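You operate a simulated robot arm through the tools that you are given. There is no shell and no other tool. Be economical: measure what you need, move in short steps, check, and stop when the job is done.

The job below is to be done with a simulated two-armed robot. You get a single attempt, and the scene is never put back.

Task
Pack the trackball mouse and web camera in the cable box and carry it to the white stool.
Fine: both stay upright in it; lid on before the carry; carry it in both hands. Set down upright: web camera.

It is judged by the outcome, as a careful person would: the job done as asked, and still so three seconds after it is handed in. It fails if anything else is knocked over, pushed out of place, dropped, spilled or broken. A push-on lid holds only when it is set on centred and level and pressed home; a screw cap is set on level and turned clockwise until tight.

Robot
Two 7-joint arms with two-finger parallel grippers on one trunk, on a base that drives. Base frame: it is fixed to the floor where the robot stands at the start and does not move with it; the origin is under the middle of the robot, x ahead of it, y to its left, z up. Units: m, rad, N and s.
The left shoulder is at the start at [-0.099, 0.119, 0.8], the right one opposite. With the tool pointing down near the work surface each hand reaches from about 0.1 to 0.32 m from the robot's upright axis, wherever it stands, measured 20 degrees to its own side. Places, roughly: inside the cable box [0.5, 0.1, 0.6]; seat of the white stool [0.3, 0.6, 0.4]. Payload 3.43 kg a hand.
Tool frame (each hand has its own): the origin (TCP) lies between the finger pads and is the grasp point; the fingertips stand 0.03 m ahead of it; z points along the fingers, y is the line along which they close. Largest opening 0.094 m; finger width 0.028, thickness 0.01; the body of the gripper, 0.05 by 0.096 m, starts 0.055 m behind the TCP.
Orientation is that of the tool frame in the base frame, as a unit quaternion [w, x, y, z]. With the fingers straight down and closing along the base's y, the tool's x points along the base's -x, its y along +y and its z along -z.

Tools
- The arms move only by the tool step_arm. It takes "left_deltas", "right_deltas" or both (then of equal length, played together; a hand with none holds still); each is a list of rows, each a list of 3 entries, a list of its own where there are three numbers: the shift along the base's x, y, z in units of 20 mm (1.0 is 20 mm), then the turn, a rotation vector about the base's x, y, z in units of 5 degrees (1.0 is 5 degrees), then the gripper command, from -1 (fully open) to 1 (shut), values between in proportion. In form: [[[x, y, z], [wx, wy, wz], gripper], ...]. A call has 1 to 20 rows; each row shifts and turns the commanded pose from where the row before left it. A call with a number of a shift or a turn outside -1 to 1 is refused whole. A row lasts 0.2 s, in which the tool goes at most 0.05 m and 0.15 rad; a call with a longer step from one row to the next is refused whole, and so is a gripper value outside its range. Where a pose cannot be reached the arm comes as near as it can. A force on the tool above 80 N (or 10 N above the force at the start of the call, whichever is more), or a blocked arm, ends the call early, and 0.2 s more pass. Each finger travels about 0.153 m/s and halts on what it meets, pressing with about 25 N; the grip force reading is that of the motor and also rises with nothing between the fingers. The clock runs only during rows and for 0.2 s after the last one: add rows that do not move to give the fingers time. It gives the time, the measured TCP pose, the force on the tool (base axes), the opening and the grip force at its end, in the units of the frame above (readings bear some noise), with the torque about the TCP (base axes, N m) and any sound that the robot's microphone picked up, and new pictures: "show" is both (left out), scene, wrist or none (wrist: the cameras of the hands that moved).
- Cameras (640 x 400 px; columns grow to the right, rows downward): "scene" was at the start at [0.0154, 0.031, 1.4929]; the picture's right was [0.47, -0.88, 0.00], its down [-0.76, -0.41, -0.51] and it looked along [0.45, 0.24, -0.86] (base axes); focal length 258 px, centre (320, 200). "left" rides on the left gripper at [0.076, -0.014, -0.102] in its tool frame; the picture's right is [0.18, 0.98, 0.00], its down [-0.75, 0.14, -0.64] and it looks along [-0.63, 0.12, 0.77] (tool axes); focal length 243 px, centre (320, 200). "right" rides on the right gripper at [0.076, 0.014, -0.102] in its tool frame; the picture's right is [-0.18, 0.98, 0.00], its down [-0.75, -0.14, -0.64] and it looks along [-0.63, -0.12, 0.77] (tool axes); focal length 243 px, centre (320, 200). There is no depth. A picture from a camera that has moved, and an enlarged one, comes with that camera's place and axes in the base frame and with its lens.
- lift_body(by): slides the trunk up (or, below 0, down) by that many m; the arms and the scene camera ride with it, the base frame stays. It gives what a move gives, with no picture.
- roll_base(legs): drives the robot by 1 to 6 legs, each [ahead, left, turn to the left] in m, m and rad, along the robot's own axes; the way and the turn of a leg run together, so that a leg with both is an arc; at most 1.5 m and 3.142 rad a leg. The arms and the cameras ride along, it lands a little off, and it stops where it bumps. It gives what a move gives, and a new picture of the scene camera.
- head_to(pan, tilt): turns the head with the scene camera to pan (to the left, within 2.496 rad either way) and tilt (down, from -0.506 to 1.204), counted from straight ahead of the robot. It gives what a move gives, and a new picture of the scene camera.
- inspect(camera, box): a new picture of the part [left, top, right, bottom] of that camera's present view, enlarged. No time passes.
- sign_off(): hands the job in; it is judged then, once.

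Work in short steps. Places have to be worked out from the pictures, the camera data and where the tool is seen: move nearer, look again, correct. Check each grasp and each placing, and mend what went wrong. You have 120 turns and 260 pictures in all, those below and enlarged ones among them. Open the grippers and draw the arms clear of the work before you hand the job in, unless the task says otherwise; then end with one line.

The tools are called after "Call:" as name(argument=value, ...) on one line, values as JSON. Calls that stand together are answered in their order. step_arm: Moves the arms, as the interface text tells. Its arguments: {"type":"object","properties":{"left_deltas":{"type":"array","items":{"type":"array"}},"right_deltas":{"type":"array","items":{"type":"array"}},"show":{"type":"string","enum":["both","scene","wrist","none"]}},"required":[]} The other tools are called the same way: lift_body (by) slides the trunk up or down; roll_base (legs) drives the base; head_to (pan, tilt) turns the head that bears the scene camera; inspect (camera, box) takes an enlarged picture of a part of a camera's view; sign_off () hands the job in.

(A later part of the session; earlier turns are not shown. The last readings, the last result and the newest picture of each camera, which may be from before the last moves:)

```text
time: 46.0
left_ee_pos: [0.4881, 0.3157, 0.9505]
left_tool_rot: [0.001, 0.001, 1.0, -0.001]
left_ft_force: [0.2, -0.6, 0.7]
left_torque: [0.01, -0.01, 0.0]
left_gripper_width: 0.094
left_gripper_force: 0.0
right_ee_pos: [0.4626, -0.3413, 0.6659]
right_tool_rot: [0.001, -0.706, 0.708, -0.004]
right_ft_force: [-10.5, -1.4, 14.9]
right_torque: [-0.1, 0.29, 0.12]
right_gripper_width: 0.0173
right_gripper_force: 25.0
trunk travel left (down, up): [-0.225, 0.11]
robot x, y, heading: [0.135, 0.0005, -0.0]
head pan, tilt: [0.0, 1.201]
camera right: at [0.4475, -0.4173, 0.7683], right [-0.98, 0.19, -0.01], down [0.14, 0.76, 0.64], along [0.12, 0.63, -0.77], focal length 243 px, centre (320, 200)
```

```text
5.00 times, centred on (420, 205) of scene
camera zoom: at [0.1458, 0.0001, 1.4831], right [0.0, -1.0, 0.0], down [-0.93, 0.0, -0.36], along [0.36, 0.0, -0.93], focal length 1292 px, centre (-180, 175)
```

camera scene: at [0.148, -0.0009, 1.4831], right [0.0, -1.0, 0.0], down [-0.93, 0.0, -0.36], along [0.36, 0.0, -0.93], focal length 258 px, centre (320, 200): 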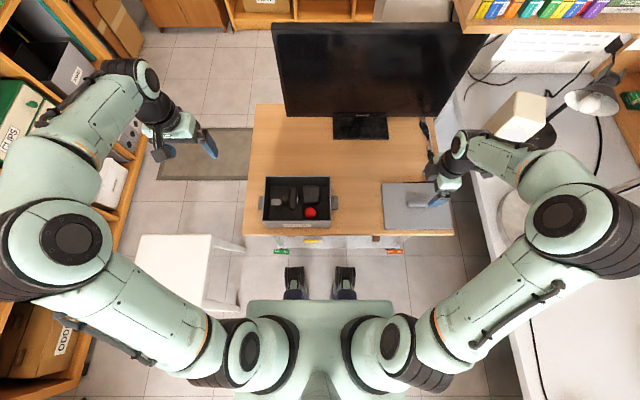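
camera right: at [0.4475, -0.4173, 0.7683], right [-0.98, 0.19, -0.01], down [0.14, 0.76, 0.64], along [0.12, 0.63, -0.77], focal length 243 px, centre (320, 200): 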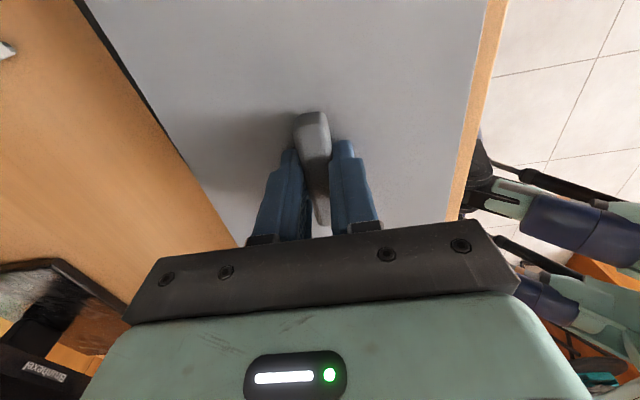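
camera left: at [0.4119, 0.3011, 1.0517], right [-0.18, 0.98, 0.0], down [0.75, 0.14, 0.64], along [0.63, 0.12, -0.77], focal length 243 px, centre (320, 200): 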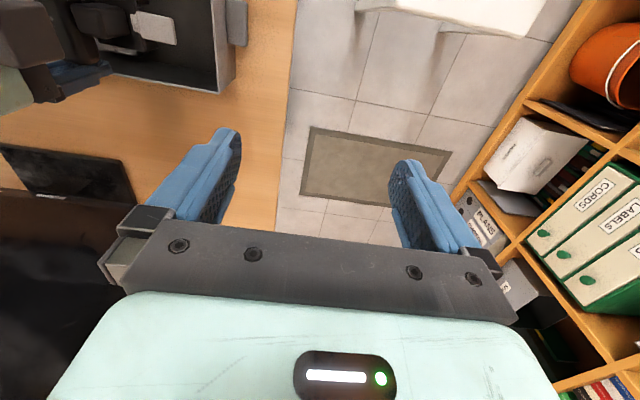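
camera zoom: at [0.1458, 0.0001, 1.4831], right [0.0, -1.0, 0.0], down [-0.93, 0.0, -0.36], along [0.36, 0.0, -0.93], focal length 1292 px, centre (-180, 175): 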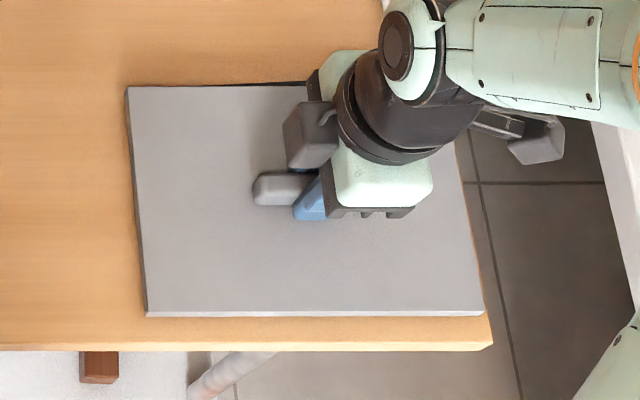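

Handle gripped (17 mm). I lift the lid and check how it hangs.

Call:
step_arm(right_deltas=[[[0, 0, 0.3], [0, 0, 0], 1], [[0, 0, 0.7], [0, 0, 0], 1], [[0, 0, 1], [0, 0, 0], 1], [[0, 0, 1], [0, 0, 0], 1], [[0, 0, 1], [0, 0, 0], 1], [[0, 0, 1], [0, 0, 0], 1], [[0, 0, 1], [0, 0, 0], 1], [[0, 0, 0.5], [0, 0, 0], 1]], show="both")

Call:
inspect(camera="scene", box=[370, 155, 482, 245])

Call:
inspect(camera="left", box=[0, 0, 240, 150])

```text
time: 47.8
left_ee_pos: [0.4883, 0.3125, 0.9502]
left_tool_rot: [-0.001, 0.001, 1.0, 0.0]
left_ft_force: [0.3, 0.3, -0.2]
left_torque: [0.02, 0.01, -0.04]
left_gripper_width: 0.094
left_gripper_force: 0.1
right_ee_pos: [0.4645, -0.3405, 0.7966]
right_tool_rot: [0.001, -0.707, 0.708, -0.004]
right_ft_force: [0.6, -0.7, -1.3]
right_torque: [0.03, 0.01, 0.0]
right_gripper_width: 0.0171
right_gripper_force: 25.3
trunk travel left (down, up): [-0.225, 0.11]
robot x, y, heading: [0.137, -0.0005, -0.004]
head pan, tilt: [0.0, 1.201]
camera scene: at [0.1477, -0.0006, 1.483], right [0.0, -1.0, 0.0], down [-0.93, 0.0, -0.36], along [0.36, 0.0, -0.93], focal length 258 px, centre (320, 200)
camera right: at [0.4501, -0.4165, 0.899], right [-0.98, 0.19, -0.01], down [0.14, 0.76, 0.64], along [0.12, 0.63, -0.77], focal length 243 px, centre (320, 200)
```

scene: 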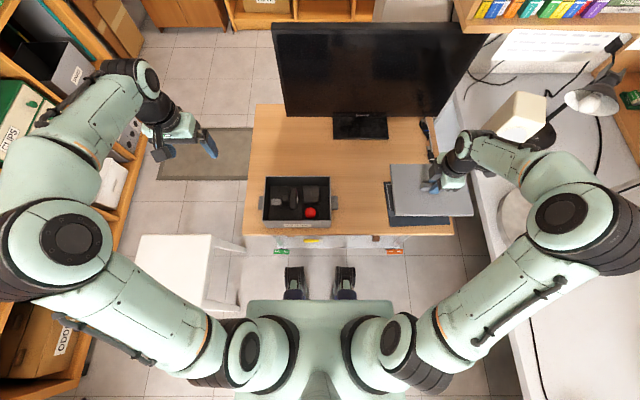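
right: 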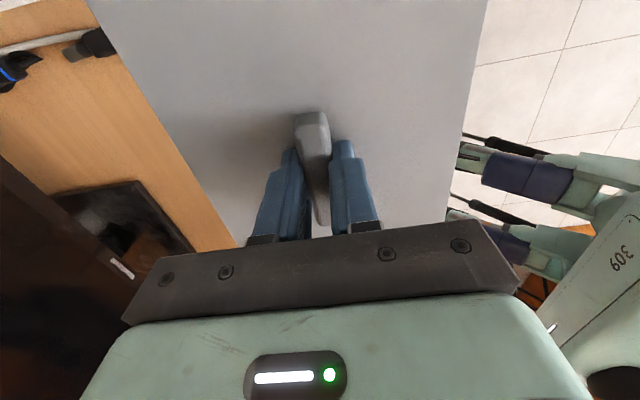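

```text
4.44 times, centred on (426, 200) of scene
camera zoom: at [0.1477, -0.0006, 1.483], right [0.0, -1.0, 0.0], down [-0.93, 0.0, -0.36], along [0.36, 0.0, -0.93], focal length 1149 px, centre (-151, 200)
```

zoom: 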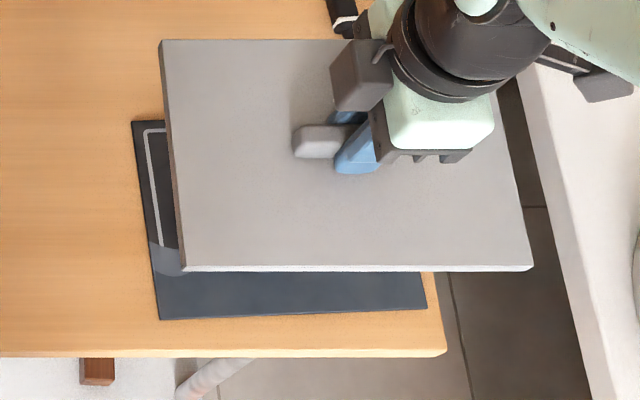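

```text
2.67 times, centred on (120, 75) of left
camera zoom: at [0.4117, 0.3009, 1.0518], right [-0.18, 0.98, 0.0], down [0.75, 0.14, 0.64], along [0.63, 0.12, -0.77], focal length 647 px, centre (853, 533)
```

zoom: 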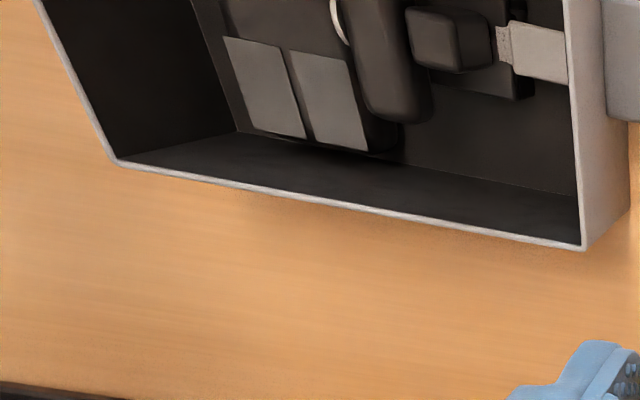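

A mouse pad was beneath; the lid is free and level, its centre about 7.5 mm to +y of the TCP. I carry it over the box.

Call:
step_arm(right_deltas=[[[0, 1, 0], [0, 0, 0], 1], [[0, 1, 0], [0, 0, 0], 1], [[0, 1, 0], [0, 0, 0], 1], [[0, 1, 0], [0, 0, 0], 1], [[0, 1, 0], [0, 0, 0], 1], [[0, 1, 0], [0, 0, 0], 1], [[0, 1, 0], [0, 0, 0], 1], [[0, 1, 0], [0, 0, 0], 1], [[0, 1, 0], [0, 0, 0], 1], [[0, 1, 0], [0, 0, 0], 1], [[0, 1, 0], [0, 0, 0], 1], [[0, 1, 0], [0, 0, 0], 1], [[0, 1, 0], [0, 0, 0], 1], [[0, 1, 0], [0, 0, 0], 1], [[0, 1, 0], [0, 0, 0], 1], [[0, 1, 0], [0, 0, 0], 1], [[0, 1, 0], [0, 0, 0], 1], [[0, 1, 0], [0, 0, 0], 1], [[0, 1, 0], [0, 0, 0], 1], [[0, 1, 0], [0, 0, 0], 1]], show="both")

Call:
inspect(camera="scene", box=[250, 160, 346, 220])

Call:
inspect(camera="left", box=[0, 0, 240, 150])

```text
time: 52.0
left_ee_pos: [0.4884, 0.3138, 0.9497]
left_tool_rot: [0.0, 0.001, 1.0, -0.001]
left_ft_force: [0.3, 0.3, -0.7]
left_torque: [0.0, -0.02, 0.01]
left_gripper_width: 0.0942
left_gripper_force: 0.2
right_ee_pos: [0.4649, 0.0593, 0.7959]
right_tool_rot: [0.002, -0.706, 0.708, -0.003]
right_ft_force: [0.1, 0.6, -1.2]
right_torque: [-0.02, -0.05, 0.0]
right_gripper_width: 0.0171
right_gripper_force: 25.2
trunk travel left (down, up): [-0.225, 0.11]
robot x, y, heading: [0.1376, 0.0008, 0.0]
head pan, tilt: [0.0, 1.201]
camera scene: at [0.1479, -0.0002, 1.4831], right [0.0, -1.0, 0.0], down [-0.93, 0.0, -0.36], along [0.36, 0.0, -0.93], focal length 258 px, centre (320, 200)
camera right: at [0.4493, -0.0167, 0.8991], right [-0.98, 0.19, -0.01], down [0.14, 0.76, 0.64], along [0.12, 0.63, -0.77], focal length 243 px, centre (320, 200)
```

scene: 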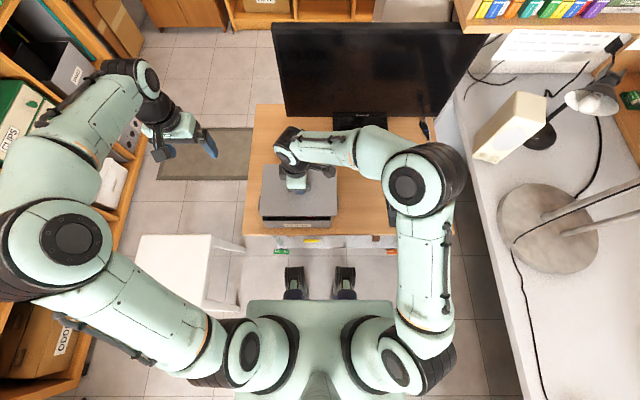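
right: 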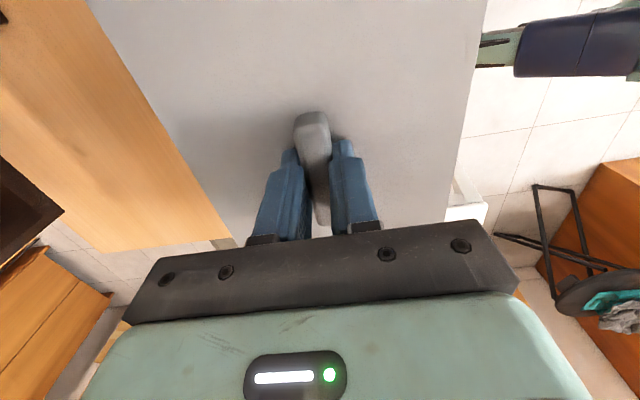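

```text
6.67 times, centred on (298, 190) of scene
camera zoom: at [0.1479, -0.0002, 1.4831], right [0.0, -1.0, 0.0], down [-0.93, 0.0, -0.36], along [0.36, 0.0, -0.93], focal length 1723 px, centre (467, 267)
```

zoom: 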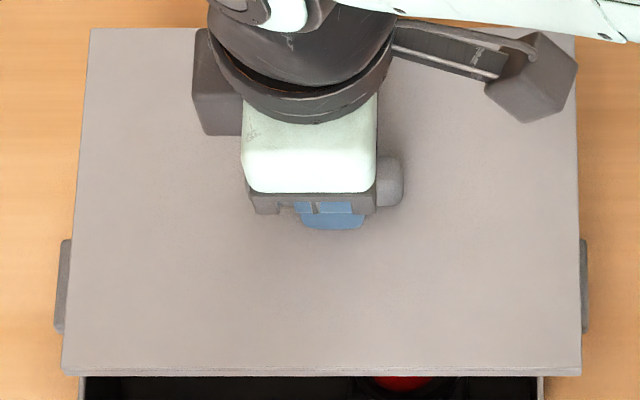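

```text
2.67 times, centred on (120, 75) of left
camera zoom: at [0.4118, 0.3012, 1.0517], right [-0.18, 0.98, 0.0], down [0.75, 0.14, 0.64], along [0.63, 0.12, -0.77], focal length 647 px, centre (853, 533)
```

zoom: 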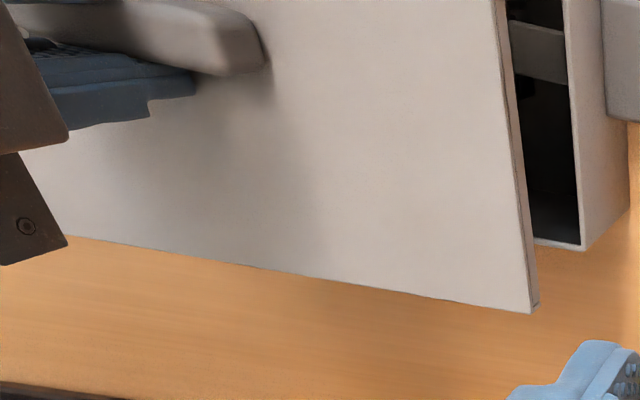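

Measured in one view, the lid centre needs about +10 mm in y. I shift and lower 40 mm, then compare lid and rim again with little parallax.

Call:
step_arm(right_deltas=[[[0, 0.5, 0], [0, 0, 0], 1], [[0, 0, -1], [0, 0, 0], 1], [[0, 0, -1], [0, 0, 0], 1], [[0, 0, 0], [0, 0, 0], 1]], show="none")

Call:
inspect(camera="scene", box=[250, 165, 346, 225])

Call:
inspect(camera="left", box=[0, 0, 240, 150])

```text
time: 53.0
left_ee_pos: [0.4881, 0.3136, 0.9509]
left_tool_rot: [0.0, 0.001, 1.0, 0.0]
left_ft_force: [0.1, -0.2, 0.1]
left_torque: [0.01, -0.02, 0.02]
left_gripper_width: 0.0943
left_gripper_force: 0.0
right_ee_pos: [0.4641, 0.0694, 0.7568]
right_tool_rot: [0.001, -0.706, 0.708, -0.003]
right_ft_force: [-0.5, -0.1, -1.1]
right_torque: [-0.01, -0.03, 0.05]
right_gripper_width: 0.017
right_gripper_force: 25.1
trunk travel left (down, up): [-0.225, 0.11]
robot x, y, heading: [0.1343, -0.0036, -0.002]
head pan, tilt: [0.0, 1.201]
```

```text
6.67 times, centred on (298, 195) of scene
camera zoom: at [0.1477, -0.0007, 1.4831], right [0.0, -1.0, 0.0], down [-0.93, 0.0, -0.36], along [0.36, 0.0, -0.93], focal length 1723 px, centre (467, 233)
```

zoom: 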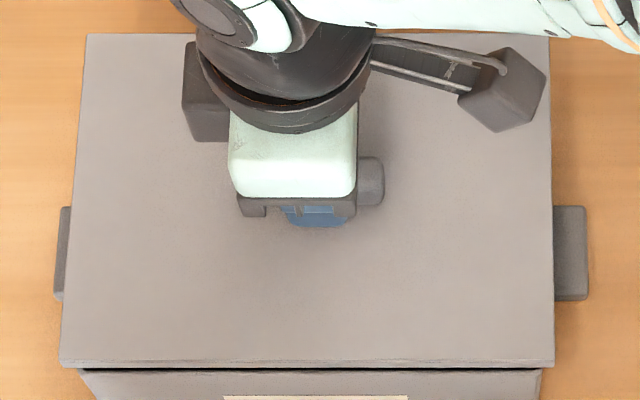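

```text
2.67 times, centred on (120, 75) of left
camera zoom: at [0.4117, 0.3008, 1.0518], right [-0.18, 0.98, 0.0], down [0.75, 0.14, 0.64], along [0.63, 0.12, -0.77], focal length 647 px, centre (853, 533)
```

zoom: 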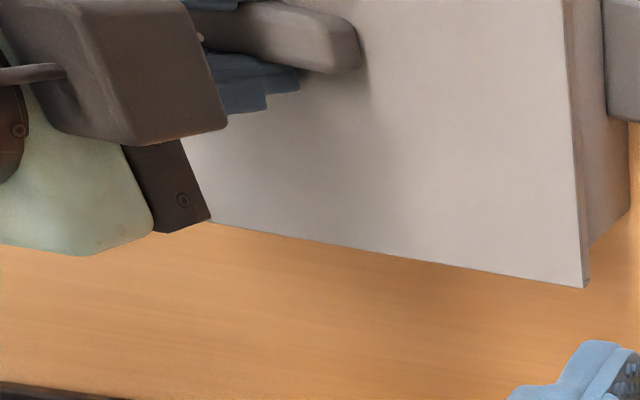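

Lid centre is within ~1 mm of the box centre. I lower to just above the rim and measure again.

Call:
step_arm(right_deltas=[[[-0.03, 0.06, -0.35], [0, 0, 0], 1], [[0, 0, -0.3], [0, 0, 0], 1], [[0, 0, 0], [0, 0, 0], 1]], show="none")

Call:
inspect(camera="scene", box=[250, 165, 346, 225])

Call:
inspect(camera="left", box=[0, 0, 240, 150])

Call:
inspect(camera="right", box=[0, 0, 640, 400])

```text
time: 53.8
left_ee_pos: [0.4886, 0.3135, 0.9516]
left_tool_rot: [0.0, 0.001, 1.0, 0.0]
left_ft_force: [-0.3, 0.1, 0.1]
left_torque: [0.02, 0.0, -0.01]
left_gripper_width: 0.094
left_gripper_force: 0.1
right_ee_pos: [0.4656, 0.0717, 0.7438]
right_tool_rot: [0.001, -0.706, 0.708, -0.004]
right_ft_force: [4.8, -2.7, 14.2]
right_torque: [-0.02, 1.09, 0.1]
right_gripper_width: 0.018
right_gripper_force: 25.0
trunk travel left (down, up): [-0.225, 0.11]
robot x, y, heading: [0.1356, -0.0018, 0.002]
head pan, tilt: [0.0, 1.201]
```

```text
6.67 times, centred on (298, 195) of scene
camera zoom: at [0.1478, -0.001, 1.4831], right [0.0, -1.0, 0.0], down [-0.93, 0.0, -0.36], along [0.36, 0.0, -0.93], focal length 1723 px, centre (467, 233)
```

zoom: 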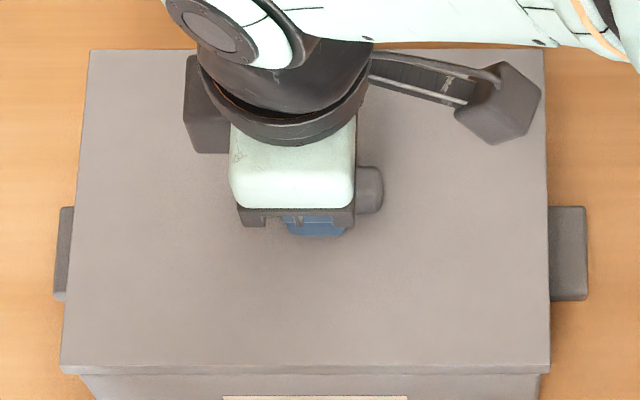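

```text
2.67 times, centred on (120, 75) of left
camera zoom: at [0.4118, 0.3006, 1.052], right [-0.18, 0.98, 0.0], down [0.75, 0.14, 0.64], along [0.63, 0.12, -0.77], focal length 647 px, centre (853, 533)
```

zoom: 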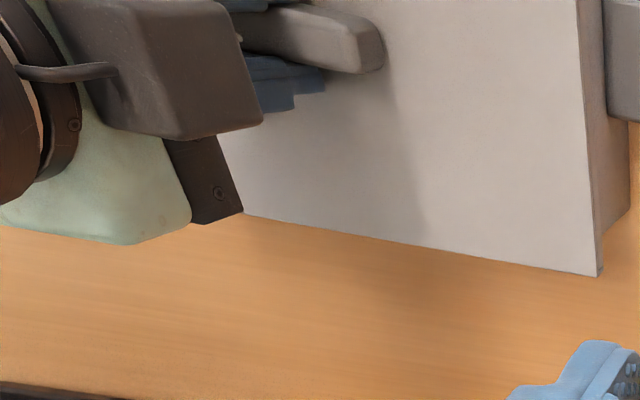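

```text
1.00 times, centred on (320, 200) of right (not enlarged: the box is as wide or as high as the picture)
camera zoom: at [0.4504, -0.0057, 0.846], right [-0.98, 0.19, -0.01], down [0.14, 0.76, 0.64], along [0.13, 0.63, -0.77], focal length 243 px, centre (320, 200)
```

zoom: 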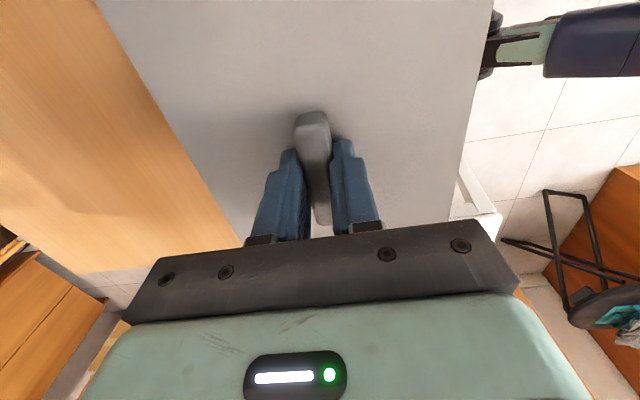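

The near skirt edge is resting on the rim (torque shows contact ~9 cm toward −x), so the lid is ~3.5 mm too far ahead. I lift 8 mm, shift back 3.5 mm, and re-measure.

Call:
step_arm(right_deltas=[[[0, 0, 0.4], [0, 0, 0], 1], [[-0.17, 0, 0], [0, 0, 0], 1], [[0, 0, 0], [0, 0, 0], 1]], show="none")

Call:
inspect(camera="scene", box=[250, 165, 346, 225])

Call:
inspect(camera="left", box=[120, 0, 280, 100])

```text
time: 54.6
left_ee_pos: [0.4896, 0.3131, 0.9501]
left_tool_rot: [0.001, 0.0, 1.0, 0.0]
left_ft_force: [-0.1, -0.1, 0.2]
left_torque: [-0.01, 0.01, 0.03]
left_gripper_width: 0.094
left_gripper_force: 0.0
right_ee_pos: [0.4607, 0.072, 0.7503]
right_tool_rot: [0.001, -0.707, 0.707, -0.005]
right_ft_force: [0.3, 0.6, -0.6]
right_torque: [-0.03, 0.0, -0.02]
right_gripper_width: 0.0172
right_gripper_force: 25.3
trunk travel left (down, up): [-0.225, 0.11]
robot x, y, heading: [0.1371, 0.0006, 0.001]
head pan, tilt: [0.0, 1.201]
```

```text
6.67 times, centred on (298, 195) of scene
camera zoom: at [0.1478, -0.0006, 1.483], right [0.0, -1.0, 0.0], down [-0.93, 0.0, -0.36], along [0.36, 0.0, -0.93], focal length 1723 px, centre (467, 233)
```

zoom: 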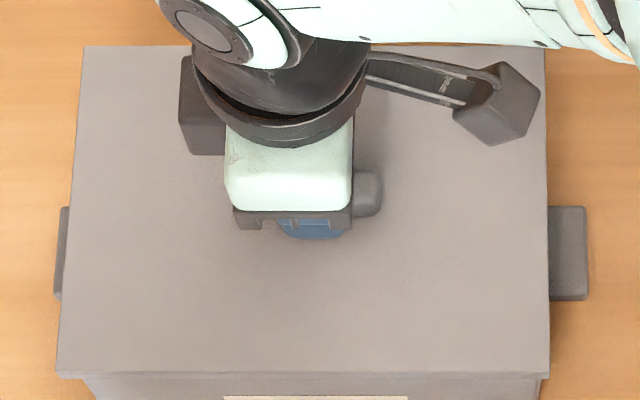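

```text
4.00 times, centred on (200, 50) of left
camera zoom: at [0.4118, 0.3009, 1.0517], right [-0.18, 0.98, 0.0], down [0.75, 0.14, 0.64], along [0.63, 0.12, -0.77], focal length 970 px, centre (800, 800)
```

zoom: 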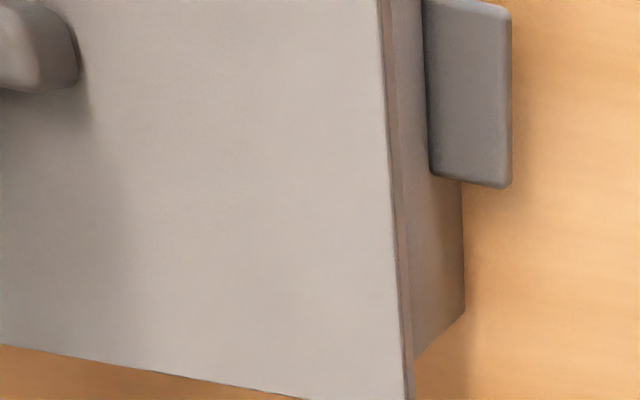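

Now nearly centred (need y −1.5 mm). I zoom on both near corners to check yaw between lid and box front wall.

Call:
inspect(camera="scene", box=[254, 210, 286, 230])

Call:
inspect(camera="scene", box=[310, 210, 342, 230])

```text
16.00 times, centred on (270, 220) of scene
camera zoom: at [0.1478, -0.0006, 1.483], right [0.0, -1.0, 0.0], down [-0.93, 0.0, -0.36], along [0.36, 0.0, -0.93], focal length 4136 px, centre (1120, -120)
```

zoom: 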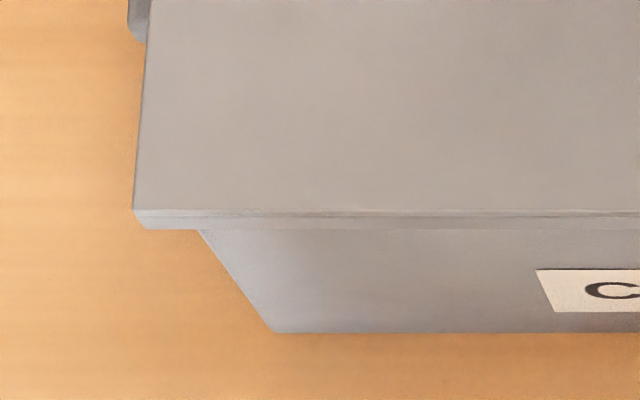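

```text
16.00 times, centred on (326, 220) of scene
camera zoom: at [0.1478, -0.0006, 1.483], right [0.0, -1.0, 0.0], down [-0.93, 0.0, -0.36], along [0.36, 0.0, -0.93], focal length 4136 px, centre (224, -120)
```

zoom: 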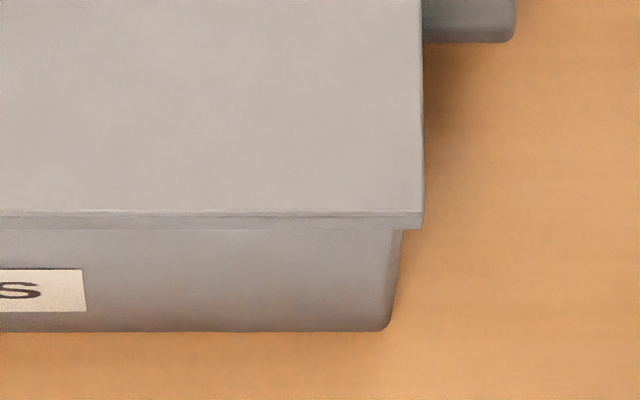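

Yaw agrees; the lid needs about −2 mm in y. I shift and lower in small rows, watching force and torque.

Call:
step_arm(right_deltas=[[[0, -0.11, 0], [0, 0, 0], 1], [[0, 0, -0.2], [0, 0, 0], 1], [[0, 0, -0.2], [0, 0, 0], 1], [[0, 0, -0.15], [0, 0, 0], 1], [[0, 0, 0], [0, 0, 0], 1]], show="none")

Call:
inspect(camera="scene", box=[250, 165, 346, 225])

```text
time: 55.8
left_ee_pos: [0.4881, 0.3126, 0.9507]
left_tool_rot: [0.0, 0.001, 1.0, 0.0]
left_ft_force: [-0.2, -0.6, 0.0]
left_torque: [-0.01, -0.04, 0.03]
left_gripper_width: 0.0939
left_gripper_force: 0.0
right_ee_pos: [0.4626, 0.0693, 0.7439]
right_tool_rot: [0.003, -0.707, 0.708, -0.005]
right_ft_force: [6.5, -5.4, 34.4]
right_torque: [-0.39, 1.0, 0.04]
right_gripper_width: 0.0185
right_gripper_force: 24.9
trunk travel left (down, up): [-0.225, 0.11]
robot x, y, heading: [0.1367, -0.0012, -0.004]
head pan, tilt: [0.0, 1.201]
```

```text
6.67 times, centred on (298, 195) of scene
camera zoom: at [0.147, -0.0015, 1.4832], right [0.0, -1.0, 0.0], down [-0.93, 0.0, -0.36], along [0.36, 0.0, -0.93], focal length 1723 px, centre (467, 233)
```

zoom: 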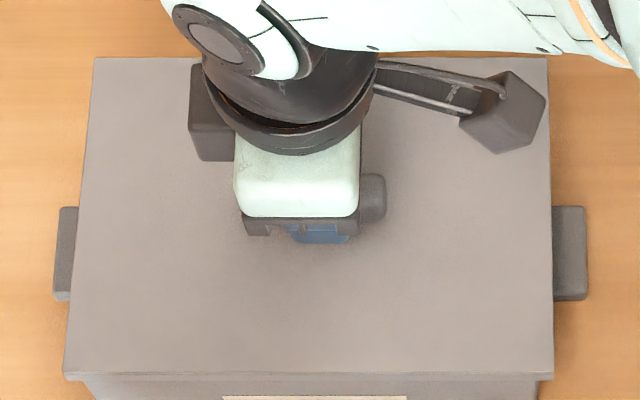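

Contact at the same height, more spread out. I zoom in on the corners to see how the lid sits.

Call:
inspect(camera="scene", box=[254, 210, 286, 230])

Call:
inspect(camera="scene", box=[310, 210, 342, 230])

Call:
inspect(camera="left", box=[120, 0, 280, 100])

Call:
inspect(camera="scene", box=[254, 165, 286, 185])

```text
16.00 times, centred on (270, 220) of scene
camera zoom: at [0.147, -0.0015, 1.4832], right [0.0, -1.0, 0.0], down [-0.93, 0.0, -0.36], along [0.36, 0.0, -0.93], focal length 4136 px, centre (1120, -120)
```

zoom: 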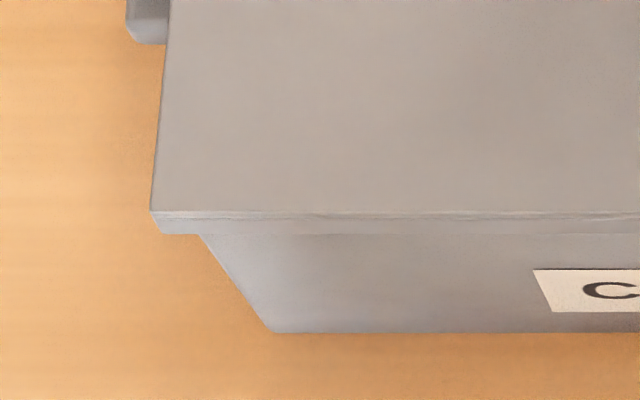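

```text
16.00 times, centred on (326, 220) of scene
camera zoom: at [0.147, -0.0015, 1.4832], right [0.0, -1.0, 0.0], down [-0.93, 0.0, -0.36], along [0.36, 0.0, -0.93], focal length 4136 px, centre (224, -120)
```

zoom: 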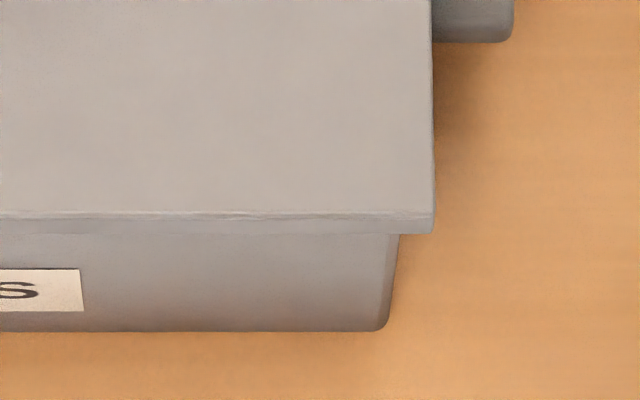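

```text
4.00 times, centred on (200, 50) of left
camera zoom: at [0.4113, 0.3002, 1.0523], right [-0.18, 0.98, 0.0], down [0.75, 0.14, 0.64], along [0.63, 0.12, -0.77], focal length 970 px, centre (800, 800)
```

zoom: 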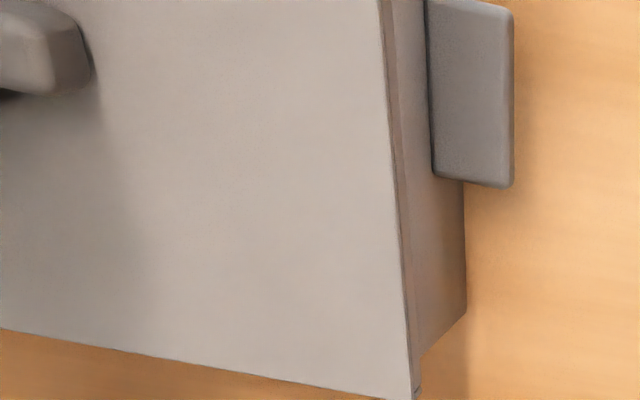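

```text
16.00 times, centred on (270, 175) of scene
camera zoom: at [0.147, -0.0015, 1.4832], right [0.0, -1.0, 0.0], down [-0.93, 0.0, -0.36], along [0.36, 0.0, -0.93], focal length 4136 px, centre (1120, 600)
```

zoom: 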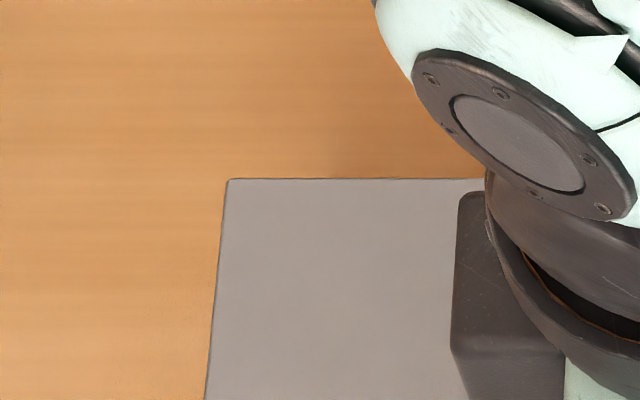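

The lid is centred to about 0.5 mm and resting on the rim all round, near side first. I press down a little more and see whether it moves home.

Call:
step_arm(right_deltas=[[[0, 0, -0.12], [0, 0, 0], 1], [[0, 0, -0.12], [0, 0, 0], 1], [[0, 0, 0], [0, 0, 0], 1]], show="none")

Call:
inspect(camera="scene", box=[250, 165, 346, 225])

```text
time: 56.6
left_ee_pos: [0.4862, 0.3124, 0.9504]
left_tool_rot: [0.0, 0.001, 1.0, 0.001]
left_ft_force: [-0.4, -0.8, 0.0]
left_torque: [0.01, -0.02, -0.02]
left_gripper_width: 0.0941
left_gripper_force: 0.1
right_ee_pos: [0.4625, 0.0692, 0.7417]
right_tool_rot: [0.009, -0.706, 0.708, -0.006]
right_ft_force: [-1.0, -7.8, 70.7]
right_torque: [-0.89, 1.59, 0.48]
right_gripper_width: 0.0186
right_gripper_force: 25.0
trunk travel left (down, up): [-0.225, 0.11]
robot x, y, heading: [0.1361, -0.0017, -0.005]
head pan, tilt: [0.0, 1.201]
```

```text
6.67 times, centred on (298, 195) of scene
camera zoom: at [0.1441, -0.0021, 1.4833], right [0.0, -1.0, 0.0], down [-0.93, 0.0, -0.36], along [0.36, 0.0, -0.93], focal length 1723 px, centre (467, 233)
```

zoom: 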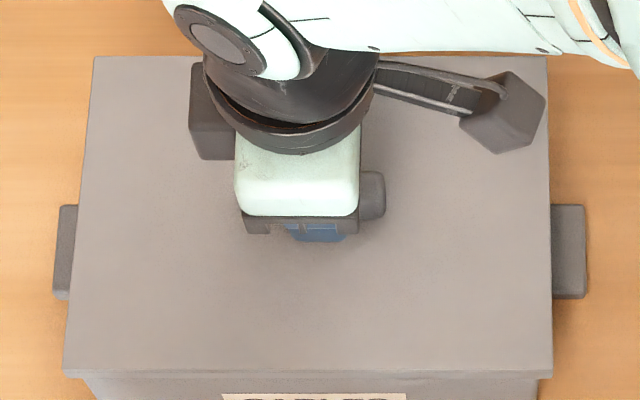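

Solid at 70 N, so either it already sits flat with an inner lip, or a skirt is sitting on the rim. I test: raise to 3 mm above contact, then probe +5 mm in x for lateral resistance.

Call:
step_arm(right_deltas=[[[0, 0, 0.4], [0, 0, 0], 1], [[0, 0, 0.25], [0, 0, 0], 1], [[0, 0, 0], [0, 0, 0], 1]], show="none")

Call:
step_arm(right_deltas=[[[0.12, 0, 0], [0, 0, 0], 1], [[0.12, 0, 0], [0, 0, 0], 1], [[0, 0, 0], [0, 0, 0], 1]], show="none")

```text
time: 57.4
left_ee_pos: [0.4885, 0.3137, 0.95]
left_tool_rot: [0.0, 0.001, 1.0, 0.0]
left_ft_force: [1.1, -0.6, 1.0]
left_torque: [0.01, 0.01, -0.05]
left_gripper_width: 0.0939
left_gripper_force: 0.0
right_ee_pos: [0.4603, 0.0667, 0.7467]
right_tool_rot: [-0.001, -0.707, 0.707, -0.004]
right_ft_force: [0.4, -0.3, -1.0]
right_torque: [0.0, -0.02, 0.04]
right_gripper_width: 0.0174
right_gripper_force: 25.2
trunk travel left (down, up): [-0.225, 0.11]
robot x, y, heading: [0.1365, -0.0012, -0.0]
head pan, tilt: [0.0, 1.201]
```

```text
time: 58.2
left_ee_pos: [0.4886, 0.3133, 0.9499]
left_tool_rot: [0.0, 0.001, 1.0, 0.0]
left_ft_force: [0.8, -0.3, 0.2]
left_torque: [0.01, 0.0, -0.01]
left_gripper_width: 0.0943
left_gripper_force: 0.0
right_ee_pos: [0.4647, 0.0676, 0.7472]
right_tool_rot: [0.001, -0.707, 0.708, -0.005]
right_ft_force: [1.0, -0.1, -0.2]
right_torque: [0.01, 0.04, 0.03]
right_gripper_width: 0.0173
right_gripper_force: 24.3
trunk travel left (down, up): [-0.225, 0.11]
robot x, y, heading: [0.137, -0.0003, -0.006]
head pan, tilt: [0.0, 1.201]
```

No resistance, so it is a skirt that must go over the rim. I measure all four lid corners at high zoom from this free-hanging state for a precise correction.

Call:
inspect(camera="scene", box=[254, 205, 286, 225])

Call:
inspect(camera="scene", box=[310, 205, 342, 225])

Call:
inspect(camera="scene", box=[254, 165, 286, 185])

Call:
inspect(camera="scene", box=[310, 165, 342, 185])

```text
16.00 times, centred on (270, 215) of scene
camera zoom: at [0.1478, -0.0006, 1.4831], right [0.0, -1.0, 0.0], down [-0.93, 0.0, -0.36], along [0.36, 0.0, -0.93], focal length 4136 px, centre (1120, -40)
```

zoom: 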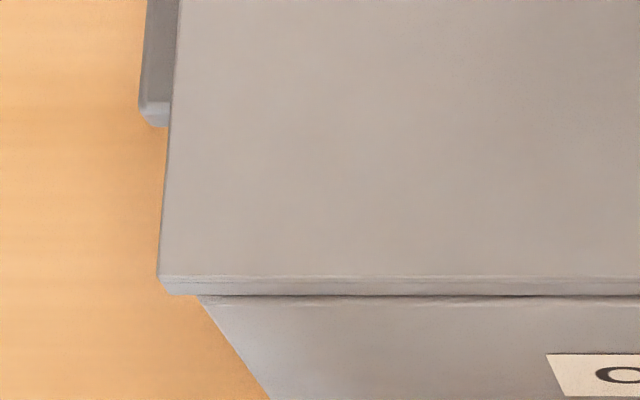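

```text
16.00 times, centred on (326, 215) of scene
camera zoom: at [0.1478, -0.0006, 1.4831], right [0.0, -1.0, 0.0], down [-0.93, 0.0, -0.36], along [0.36, 0.0, -0.93], focal length 4136 px, centre (224, -40)
```

zoom: 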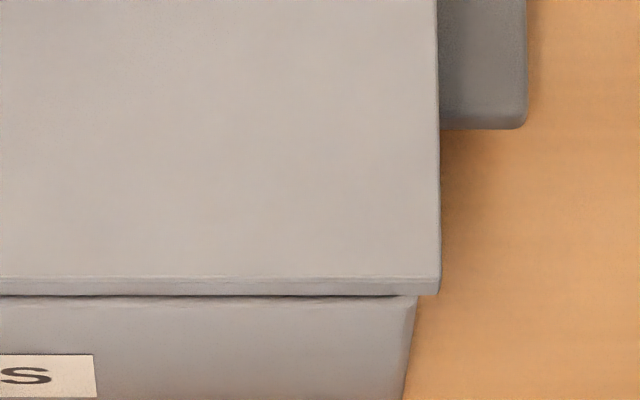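

```text
16.00 times, centred on (270, 175) of scene
camera zoom: at [0.1478, -0.0006, 1.4831], right [0.0, -1.0, 0.0], down [-0.93, 0.0, -0.36], along [0.36, 0.0, -0.93], focal length 4136 px, centre (1120, 600)
```

zoom: 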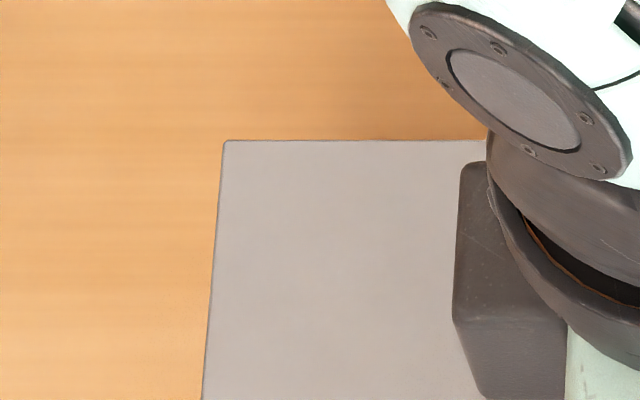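

```text
16.00 times, centred on (326, 175) of scene
camera zoom: at [0.1478, -0.0006, 1.4831], right [0.0, -1.0, 0.0], down [-0.93, 0.0, -0.36], along [0.36, 0.0, -0.93], focal length 4136 px, centre (224, 600)
```

zoom: 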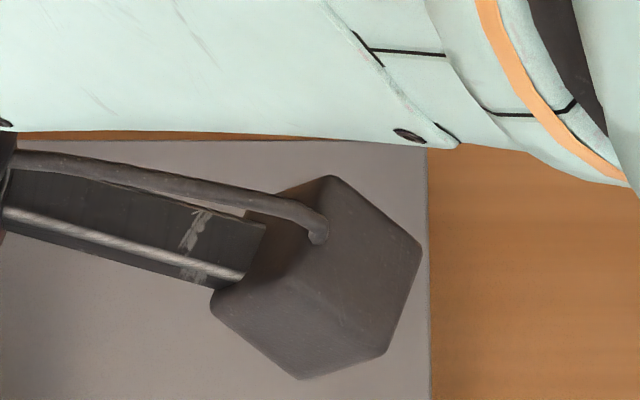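

From this free state the lid centre is ≈5 mm too far in x relative to the box (as expected after the probe), y within 1 mm. I shift −5.7 mm and lower gently.

Call:
step_arm(right_deltas=[[[-0.28, -0.02, 0], [0, 0, 0], 1], [[0, 0, -0.12], [0, 0, 0], 1], [[0, 0, -0.12], [0, 0, 0], 1], [[0, 0, 0], [0, 0, 0], 1]], show="none")

Call:
step_arm(right_deltas=[[[0, 0, -0.15], [0, 0, 0], 1], [[0, 0, 0], [0, 0, 0], 1]], show="none")

```text
time: 59.2
left_ee_pos: [0.4889, 0.3139, 0.9506]
left_tool_rot: [0.0, 0.001, 1.0, 0.0]
left_ft_force: [-0.4, -0.8, -0.2]
left_torque: [0.0, 0.01, -0.01]
left_gripper_width: 0.094
left_gripper_force: 0.2
right_ee_pos: [0.4591, 0.0688, 0.7443]
right_tool_rot: [0.002, -0.707, 0.708, -0.005]
right_ft_force: [3.9, 0.7, 11.0]
right_torque: [-0.56, 0.84, 0.23]
right_gripper_width: 0.0176
right_gripper_force: 25.1
trunk travel left (down, up): [-0.225, 0.11]
robot x, y, heading: [0.1347, -0.0013, -0.002]
head pan, tilt: [0.0, 1.201]
```

```text
time: 59.8
left_ee_pos: [0.4892, 0.3139, 0.9483]
left_tool_rot: [0.0, 0.001, 1.0, -0.001]
left_ft_force: [-0.4, -0.8, 0.5]
left_torque: [-0.01, 0.02, 0.04]
left_gripper_width: 0.0941
left_gripper_force: 0.1
right_ee_pos: [0.4588, 0.0679, 0.7387]
right_tool_rot: [0.0, -0.707, 0.708, -0.004]
right_ft_force: [-0.1, 1.2, -0.2]
right_torque: [0.02, 0.0, 0.02]
right_gripper_width: 0.0174
right_gripper_force: 24.7
trunk travel left (down, up): [-0.225, 0.11]
robot x, y, heading: [0.1328, 0.0044, -0.003]
head pan, tilt: [0.0, 1.201]
```

It slipped over: z 0.7387 with no force. I continue down and press it home.

Call:
step_arm(right_deltas=[[[0, 0, -0.12], [0, 0, 0], 1], [[0, 0, -0.12], [0, 0, 0], 1], [[0, 0, 0], [0, 0, 0], 1]], show="none")

Call:
inspect(camera="scene", box=[250, 165, 346, 225])

```text
time: 60.6
left_ee_pos: [0.4865, 0.312, 0.9506]
left_tool_rot: [0.001, 0.001, 1.0, 0.0]
left_ft_force: [0.4, 0.7, -0.6]
left_torque: [-0.04, 0.03, 0.04]
left_gripper_width: 0.0941
left_gripper_force: 0.0
right_ee_pos: [0.4596, 0.0693, 0.7381]
right_tool_rot: [0.002, -0.707, 0.708, -0.005]
right_ft_force: [-5.9, -7.4, 34.8]
right_torque: [-0.27, 0.56, 0.03]
right_gripper_width: 0.0175
right_gripper_force: 25.0
trunk travel left (down, up): [-0.225, 0.11]
robot x, y, heading: [0.1342, -0.0018, -0.001]
head pan, tilt: [0.0, 1.201]
```

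```text
6.67 times, centred on (298, 195) of scene
camera zoom: at [0.1454, -0.0017, 1.4833], right [0.0, -1.0, 0.0], down [-0.93, 0.0, -0.36], along [0.36, 0.0, -0.93], focal length 1723 px, centre (467, 233)
```

zoom: 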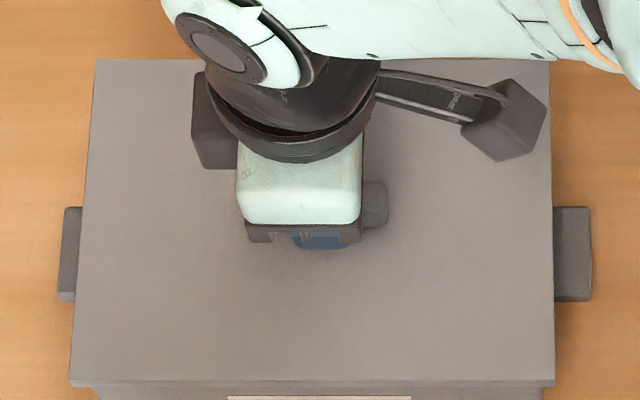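

Balanced contact near the centre at z≈0.738. I press harder, then ease off.

Call:
step_arm(right_deltas=[[[0, 0, -0.12], [0, 0, 0], 1], [[0, 0, -0.08], [0, 0, 0], 1], [[0, 0, 0], [0, 0, 0], 1]], show="none")

```text
time: 61.4
left_ee_pos: [0.4856, 0.3123, 0.9505]
left_tool_rot: [0.002, 0.001, 1.0, 0.001]
left_ft_force: [0.5, -0.6, 0.1]
left_torque: [-0.01, -0.02, -0.02]
left_gripper_width: 0.0941
left_gripper_force: 0.0
right_ee_pos: [0.4601, 0.0687, 0.7373]
right_tool_rot: [0.008, -0.706, 0.708, -0.006]
right_ft_force: [-10.3, -7.3, 70.8]
right_torque: [-0.63, 1.31, 0.29]
right_gripper_width: 0.0173
right_gripper_force: 25.2
trunk travel left (down, up): [-0.225, 0.11]
robot x, y, heading: [0.1359, -0.0021, 0.002]
head pan, tilt: [0.0, 1.201]
```

I ease off to near zero force and inspect how the lid sits.

Call:
step_arm(right_deltas=[[[0, 0, 0.3], [0, 0, 0], 1], [[0, 0, 0.08], [0, 0, 0], 1], [[0, 0, 0], [0, 0, 0], 1]], show="none")

Call:
inspect(camera="scene", box=[254, 205, 286, 225])

Call:
inspect(camera="scene", box=[310, 205, 342, 225])

Call:
inspect(camera="left", box=[120, 0, 280, 100])

```text
time: 62.2
left_ee_pos: [0.489, 0.3134, 0.9504]
left_tool_rot: [0.001, 0.001, 1.0, 0.001]
left_ft_force: [0.6, -0.4, 0.5]
left_torque: [0.01, 0.01, 0.01]
left_gripper_width: 0.094
left_gripper_force: 0.1
right_ee_pos: [0.4596, 0.0672, 0.7389]
right_tool_rot: [0.0, 0.707, -0.707, 0.004]
right_ft_force: [2.7, 4.3, 10.1]
right_torque: [0.98, 0.12, -0.24]
right_gripper_width: 0.0173
right_gripper_force: 25.1
trunk travel left (down, up): [-0.225, 0.11]
robot x, y, heading: [0.1364, -0.0005, 0.001]
head pan, tilt: [0.0, 1.201]
```

```text
16.00 times, centred on (270, 215) of scene
camera zoom: at [0.1477, -0.0003, 1.4829], right [0.0, -1.0, 0.0], down [-0.93, 0.0, -0.36], along [0.36, 0.0, -0.93], focal length 4136 px, centre (1120, -40)
```

zoom: 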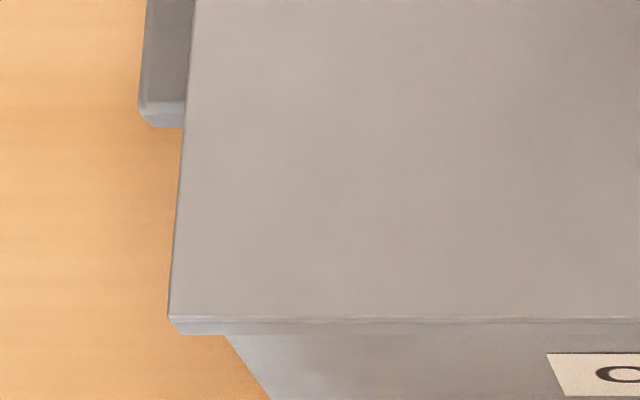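

```text
16.00 times, centred on (326, 215) of scene
camera zoom: at [0.1477, -0.0003, 1.4829], right [0.0, -1.0, 0.0], down [-0.93, 0.0, -0.36], along [0.36, 0.0, -0.93], focal length 4136 px, centre (224, -40)
```

zoom: 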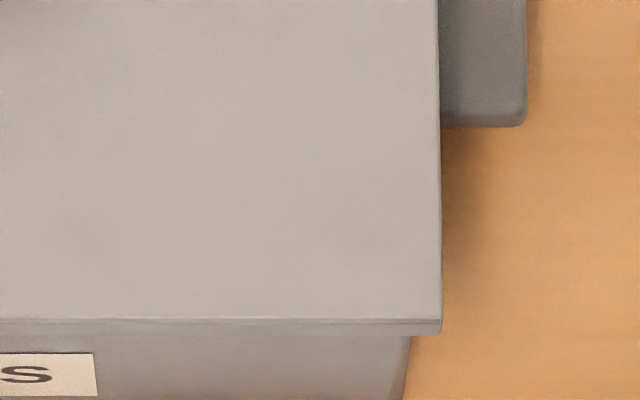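

```text
4.00 times, centred on (200, 50) of left
camera zoom: at [0.4117, 0.3011, 1.0516], right [-0.18, 0.98, 0.0], down [0.75, 0.14, 0.64], along [0.63, 0.12, -0.77], focal length 970 px, centre (800, 800)
```

zoom: 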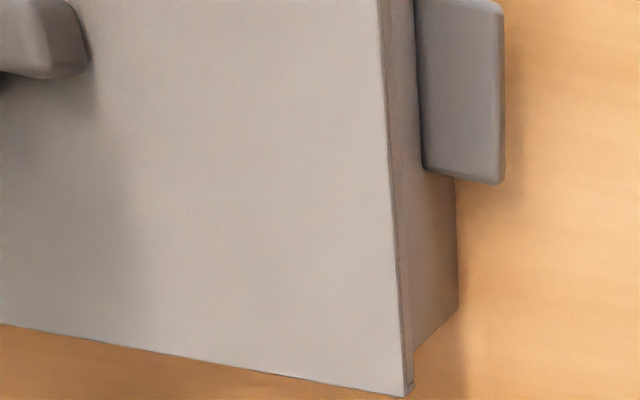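

The skirt now covers the rim evenly (~6 mm). I test with a gentle 3 mm pull whether the lid holds.

Call:
step_arm(right_deltas=[[[0, 0, 0.1], [0, 0, 0], 1], [[0, 0, 0.08], [0, 0, 0], 1], [[0, 0, 0], [0, 0, 0], 1]], show="none")

```text
time: 63.0
left_ee_pos: [0.4892, 0.3142, 0.9492]
left_tool_rot: [0.0, 0.001, 1.0, 0.0]
left_ft_force: [0.9, -0.3, -0.1]
left_torque: [0.0, 0.02, -0.01]
left_gripper_width: 0.0939
left_gripper_force: 0.0
right_ee_pos: [0.4594, 0.0677, 0.7416]
right_tool_rot: [0.001, -0.706, 0.708, -0.005]
right_ft_force: [-0.2, -0.2, -0.6]
right_torque: [-0.01, -0.01, 0.02]
right_gripper_width: 0.0173
right_gripper_force: 25.9
trunk travel left (down, up): [-0.225, 0.11]
robot x, y, heading: [0.1316, -0.0016, -0.003]
head pan, tilt: [0.0, 1.201]
```

The lid lifted freely, so it isn't home yet. I set it back down lightly and release the handle, then I will press with both hands, one on each half.

Call:
step_arm(right_deltas=[[[-0.02, 0, -0.1], [0, 0, 0], 1], [[0, 0, -0.12], [0, 0, 0], 1], [[0, 0, 0], [0, 0, 0], 1]], show="none")

```text
time: 63.8
left_ee_pos: [0.4876, 0.3127, 0.9495]
left_tool_rot: [0.001, 0.001, 1.0, -0.001]
left_ft_force: [0.7, 0.7, 0.0]
left_torque: [0.02, -0.01, -0.01]
left_gripper_width: 0.0939
left_gripper_force: 0.1
right_ee_pos: [0.4597, 0.0692, 0.7387]
right_tool_rot: [-0.001, 0.707, -0.707, 0.005]
right_ft_force: [0.1, -0.3, 2.0]
right_torque: [-0.21, 0.18, 0.01]
right_gripper_width: 0.0172
right_gripper_force: 25.1
trunk travel left (down, up): [-0.225, 0.11]
robot x, y, heading: [0.1328, 0.0001, 0.001]
head pan, tilt: [0.0, 1.201]
```

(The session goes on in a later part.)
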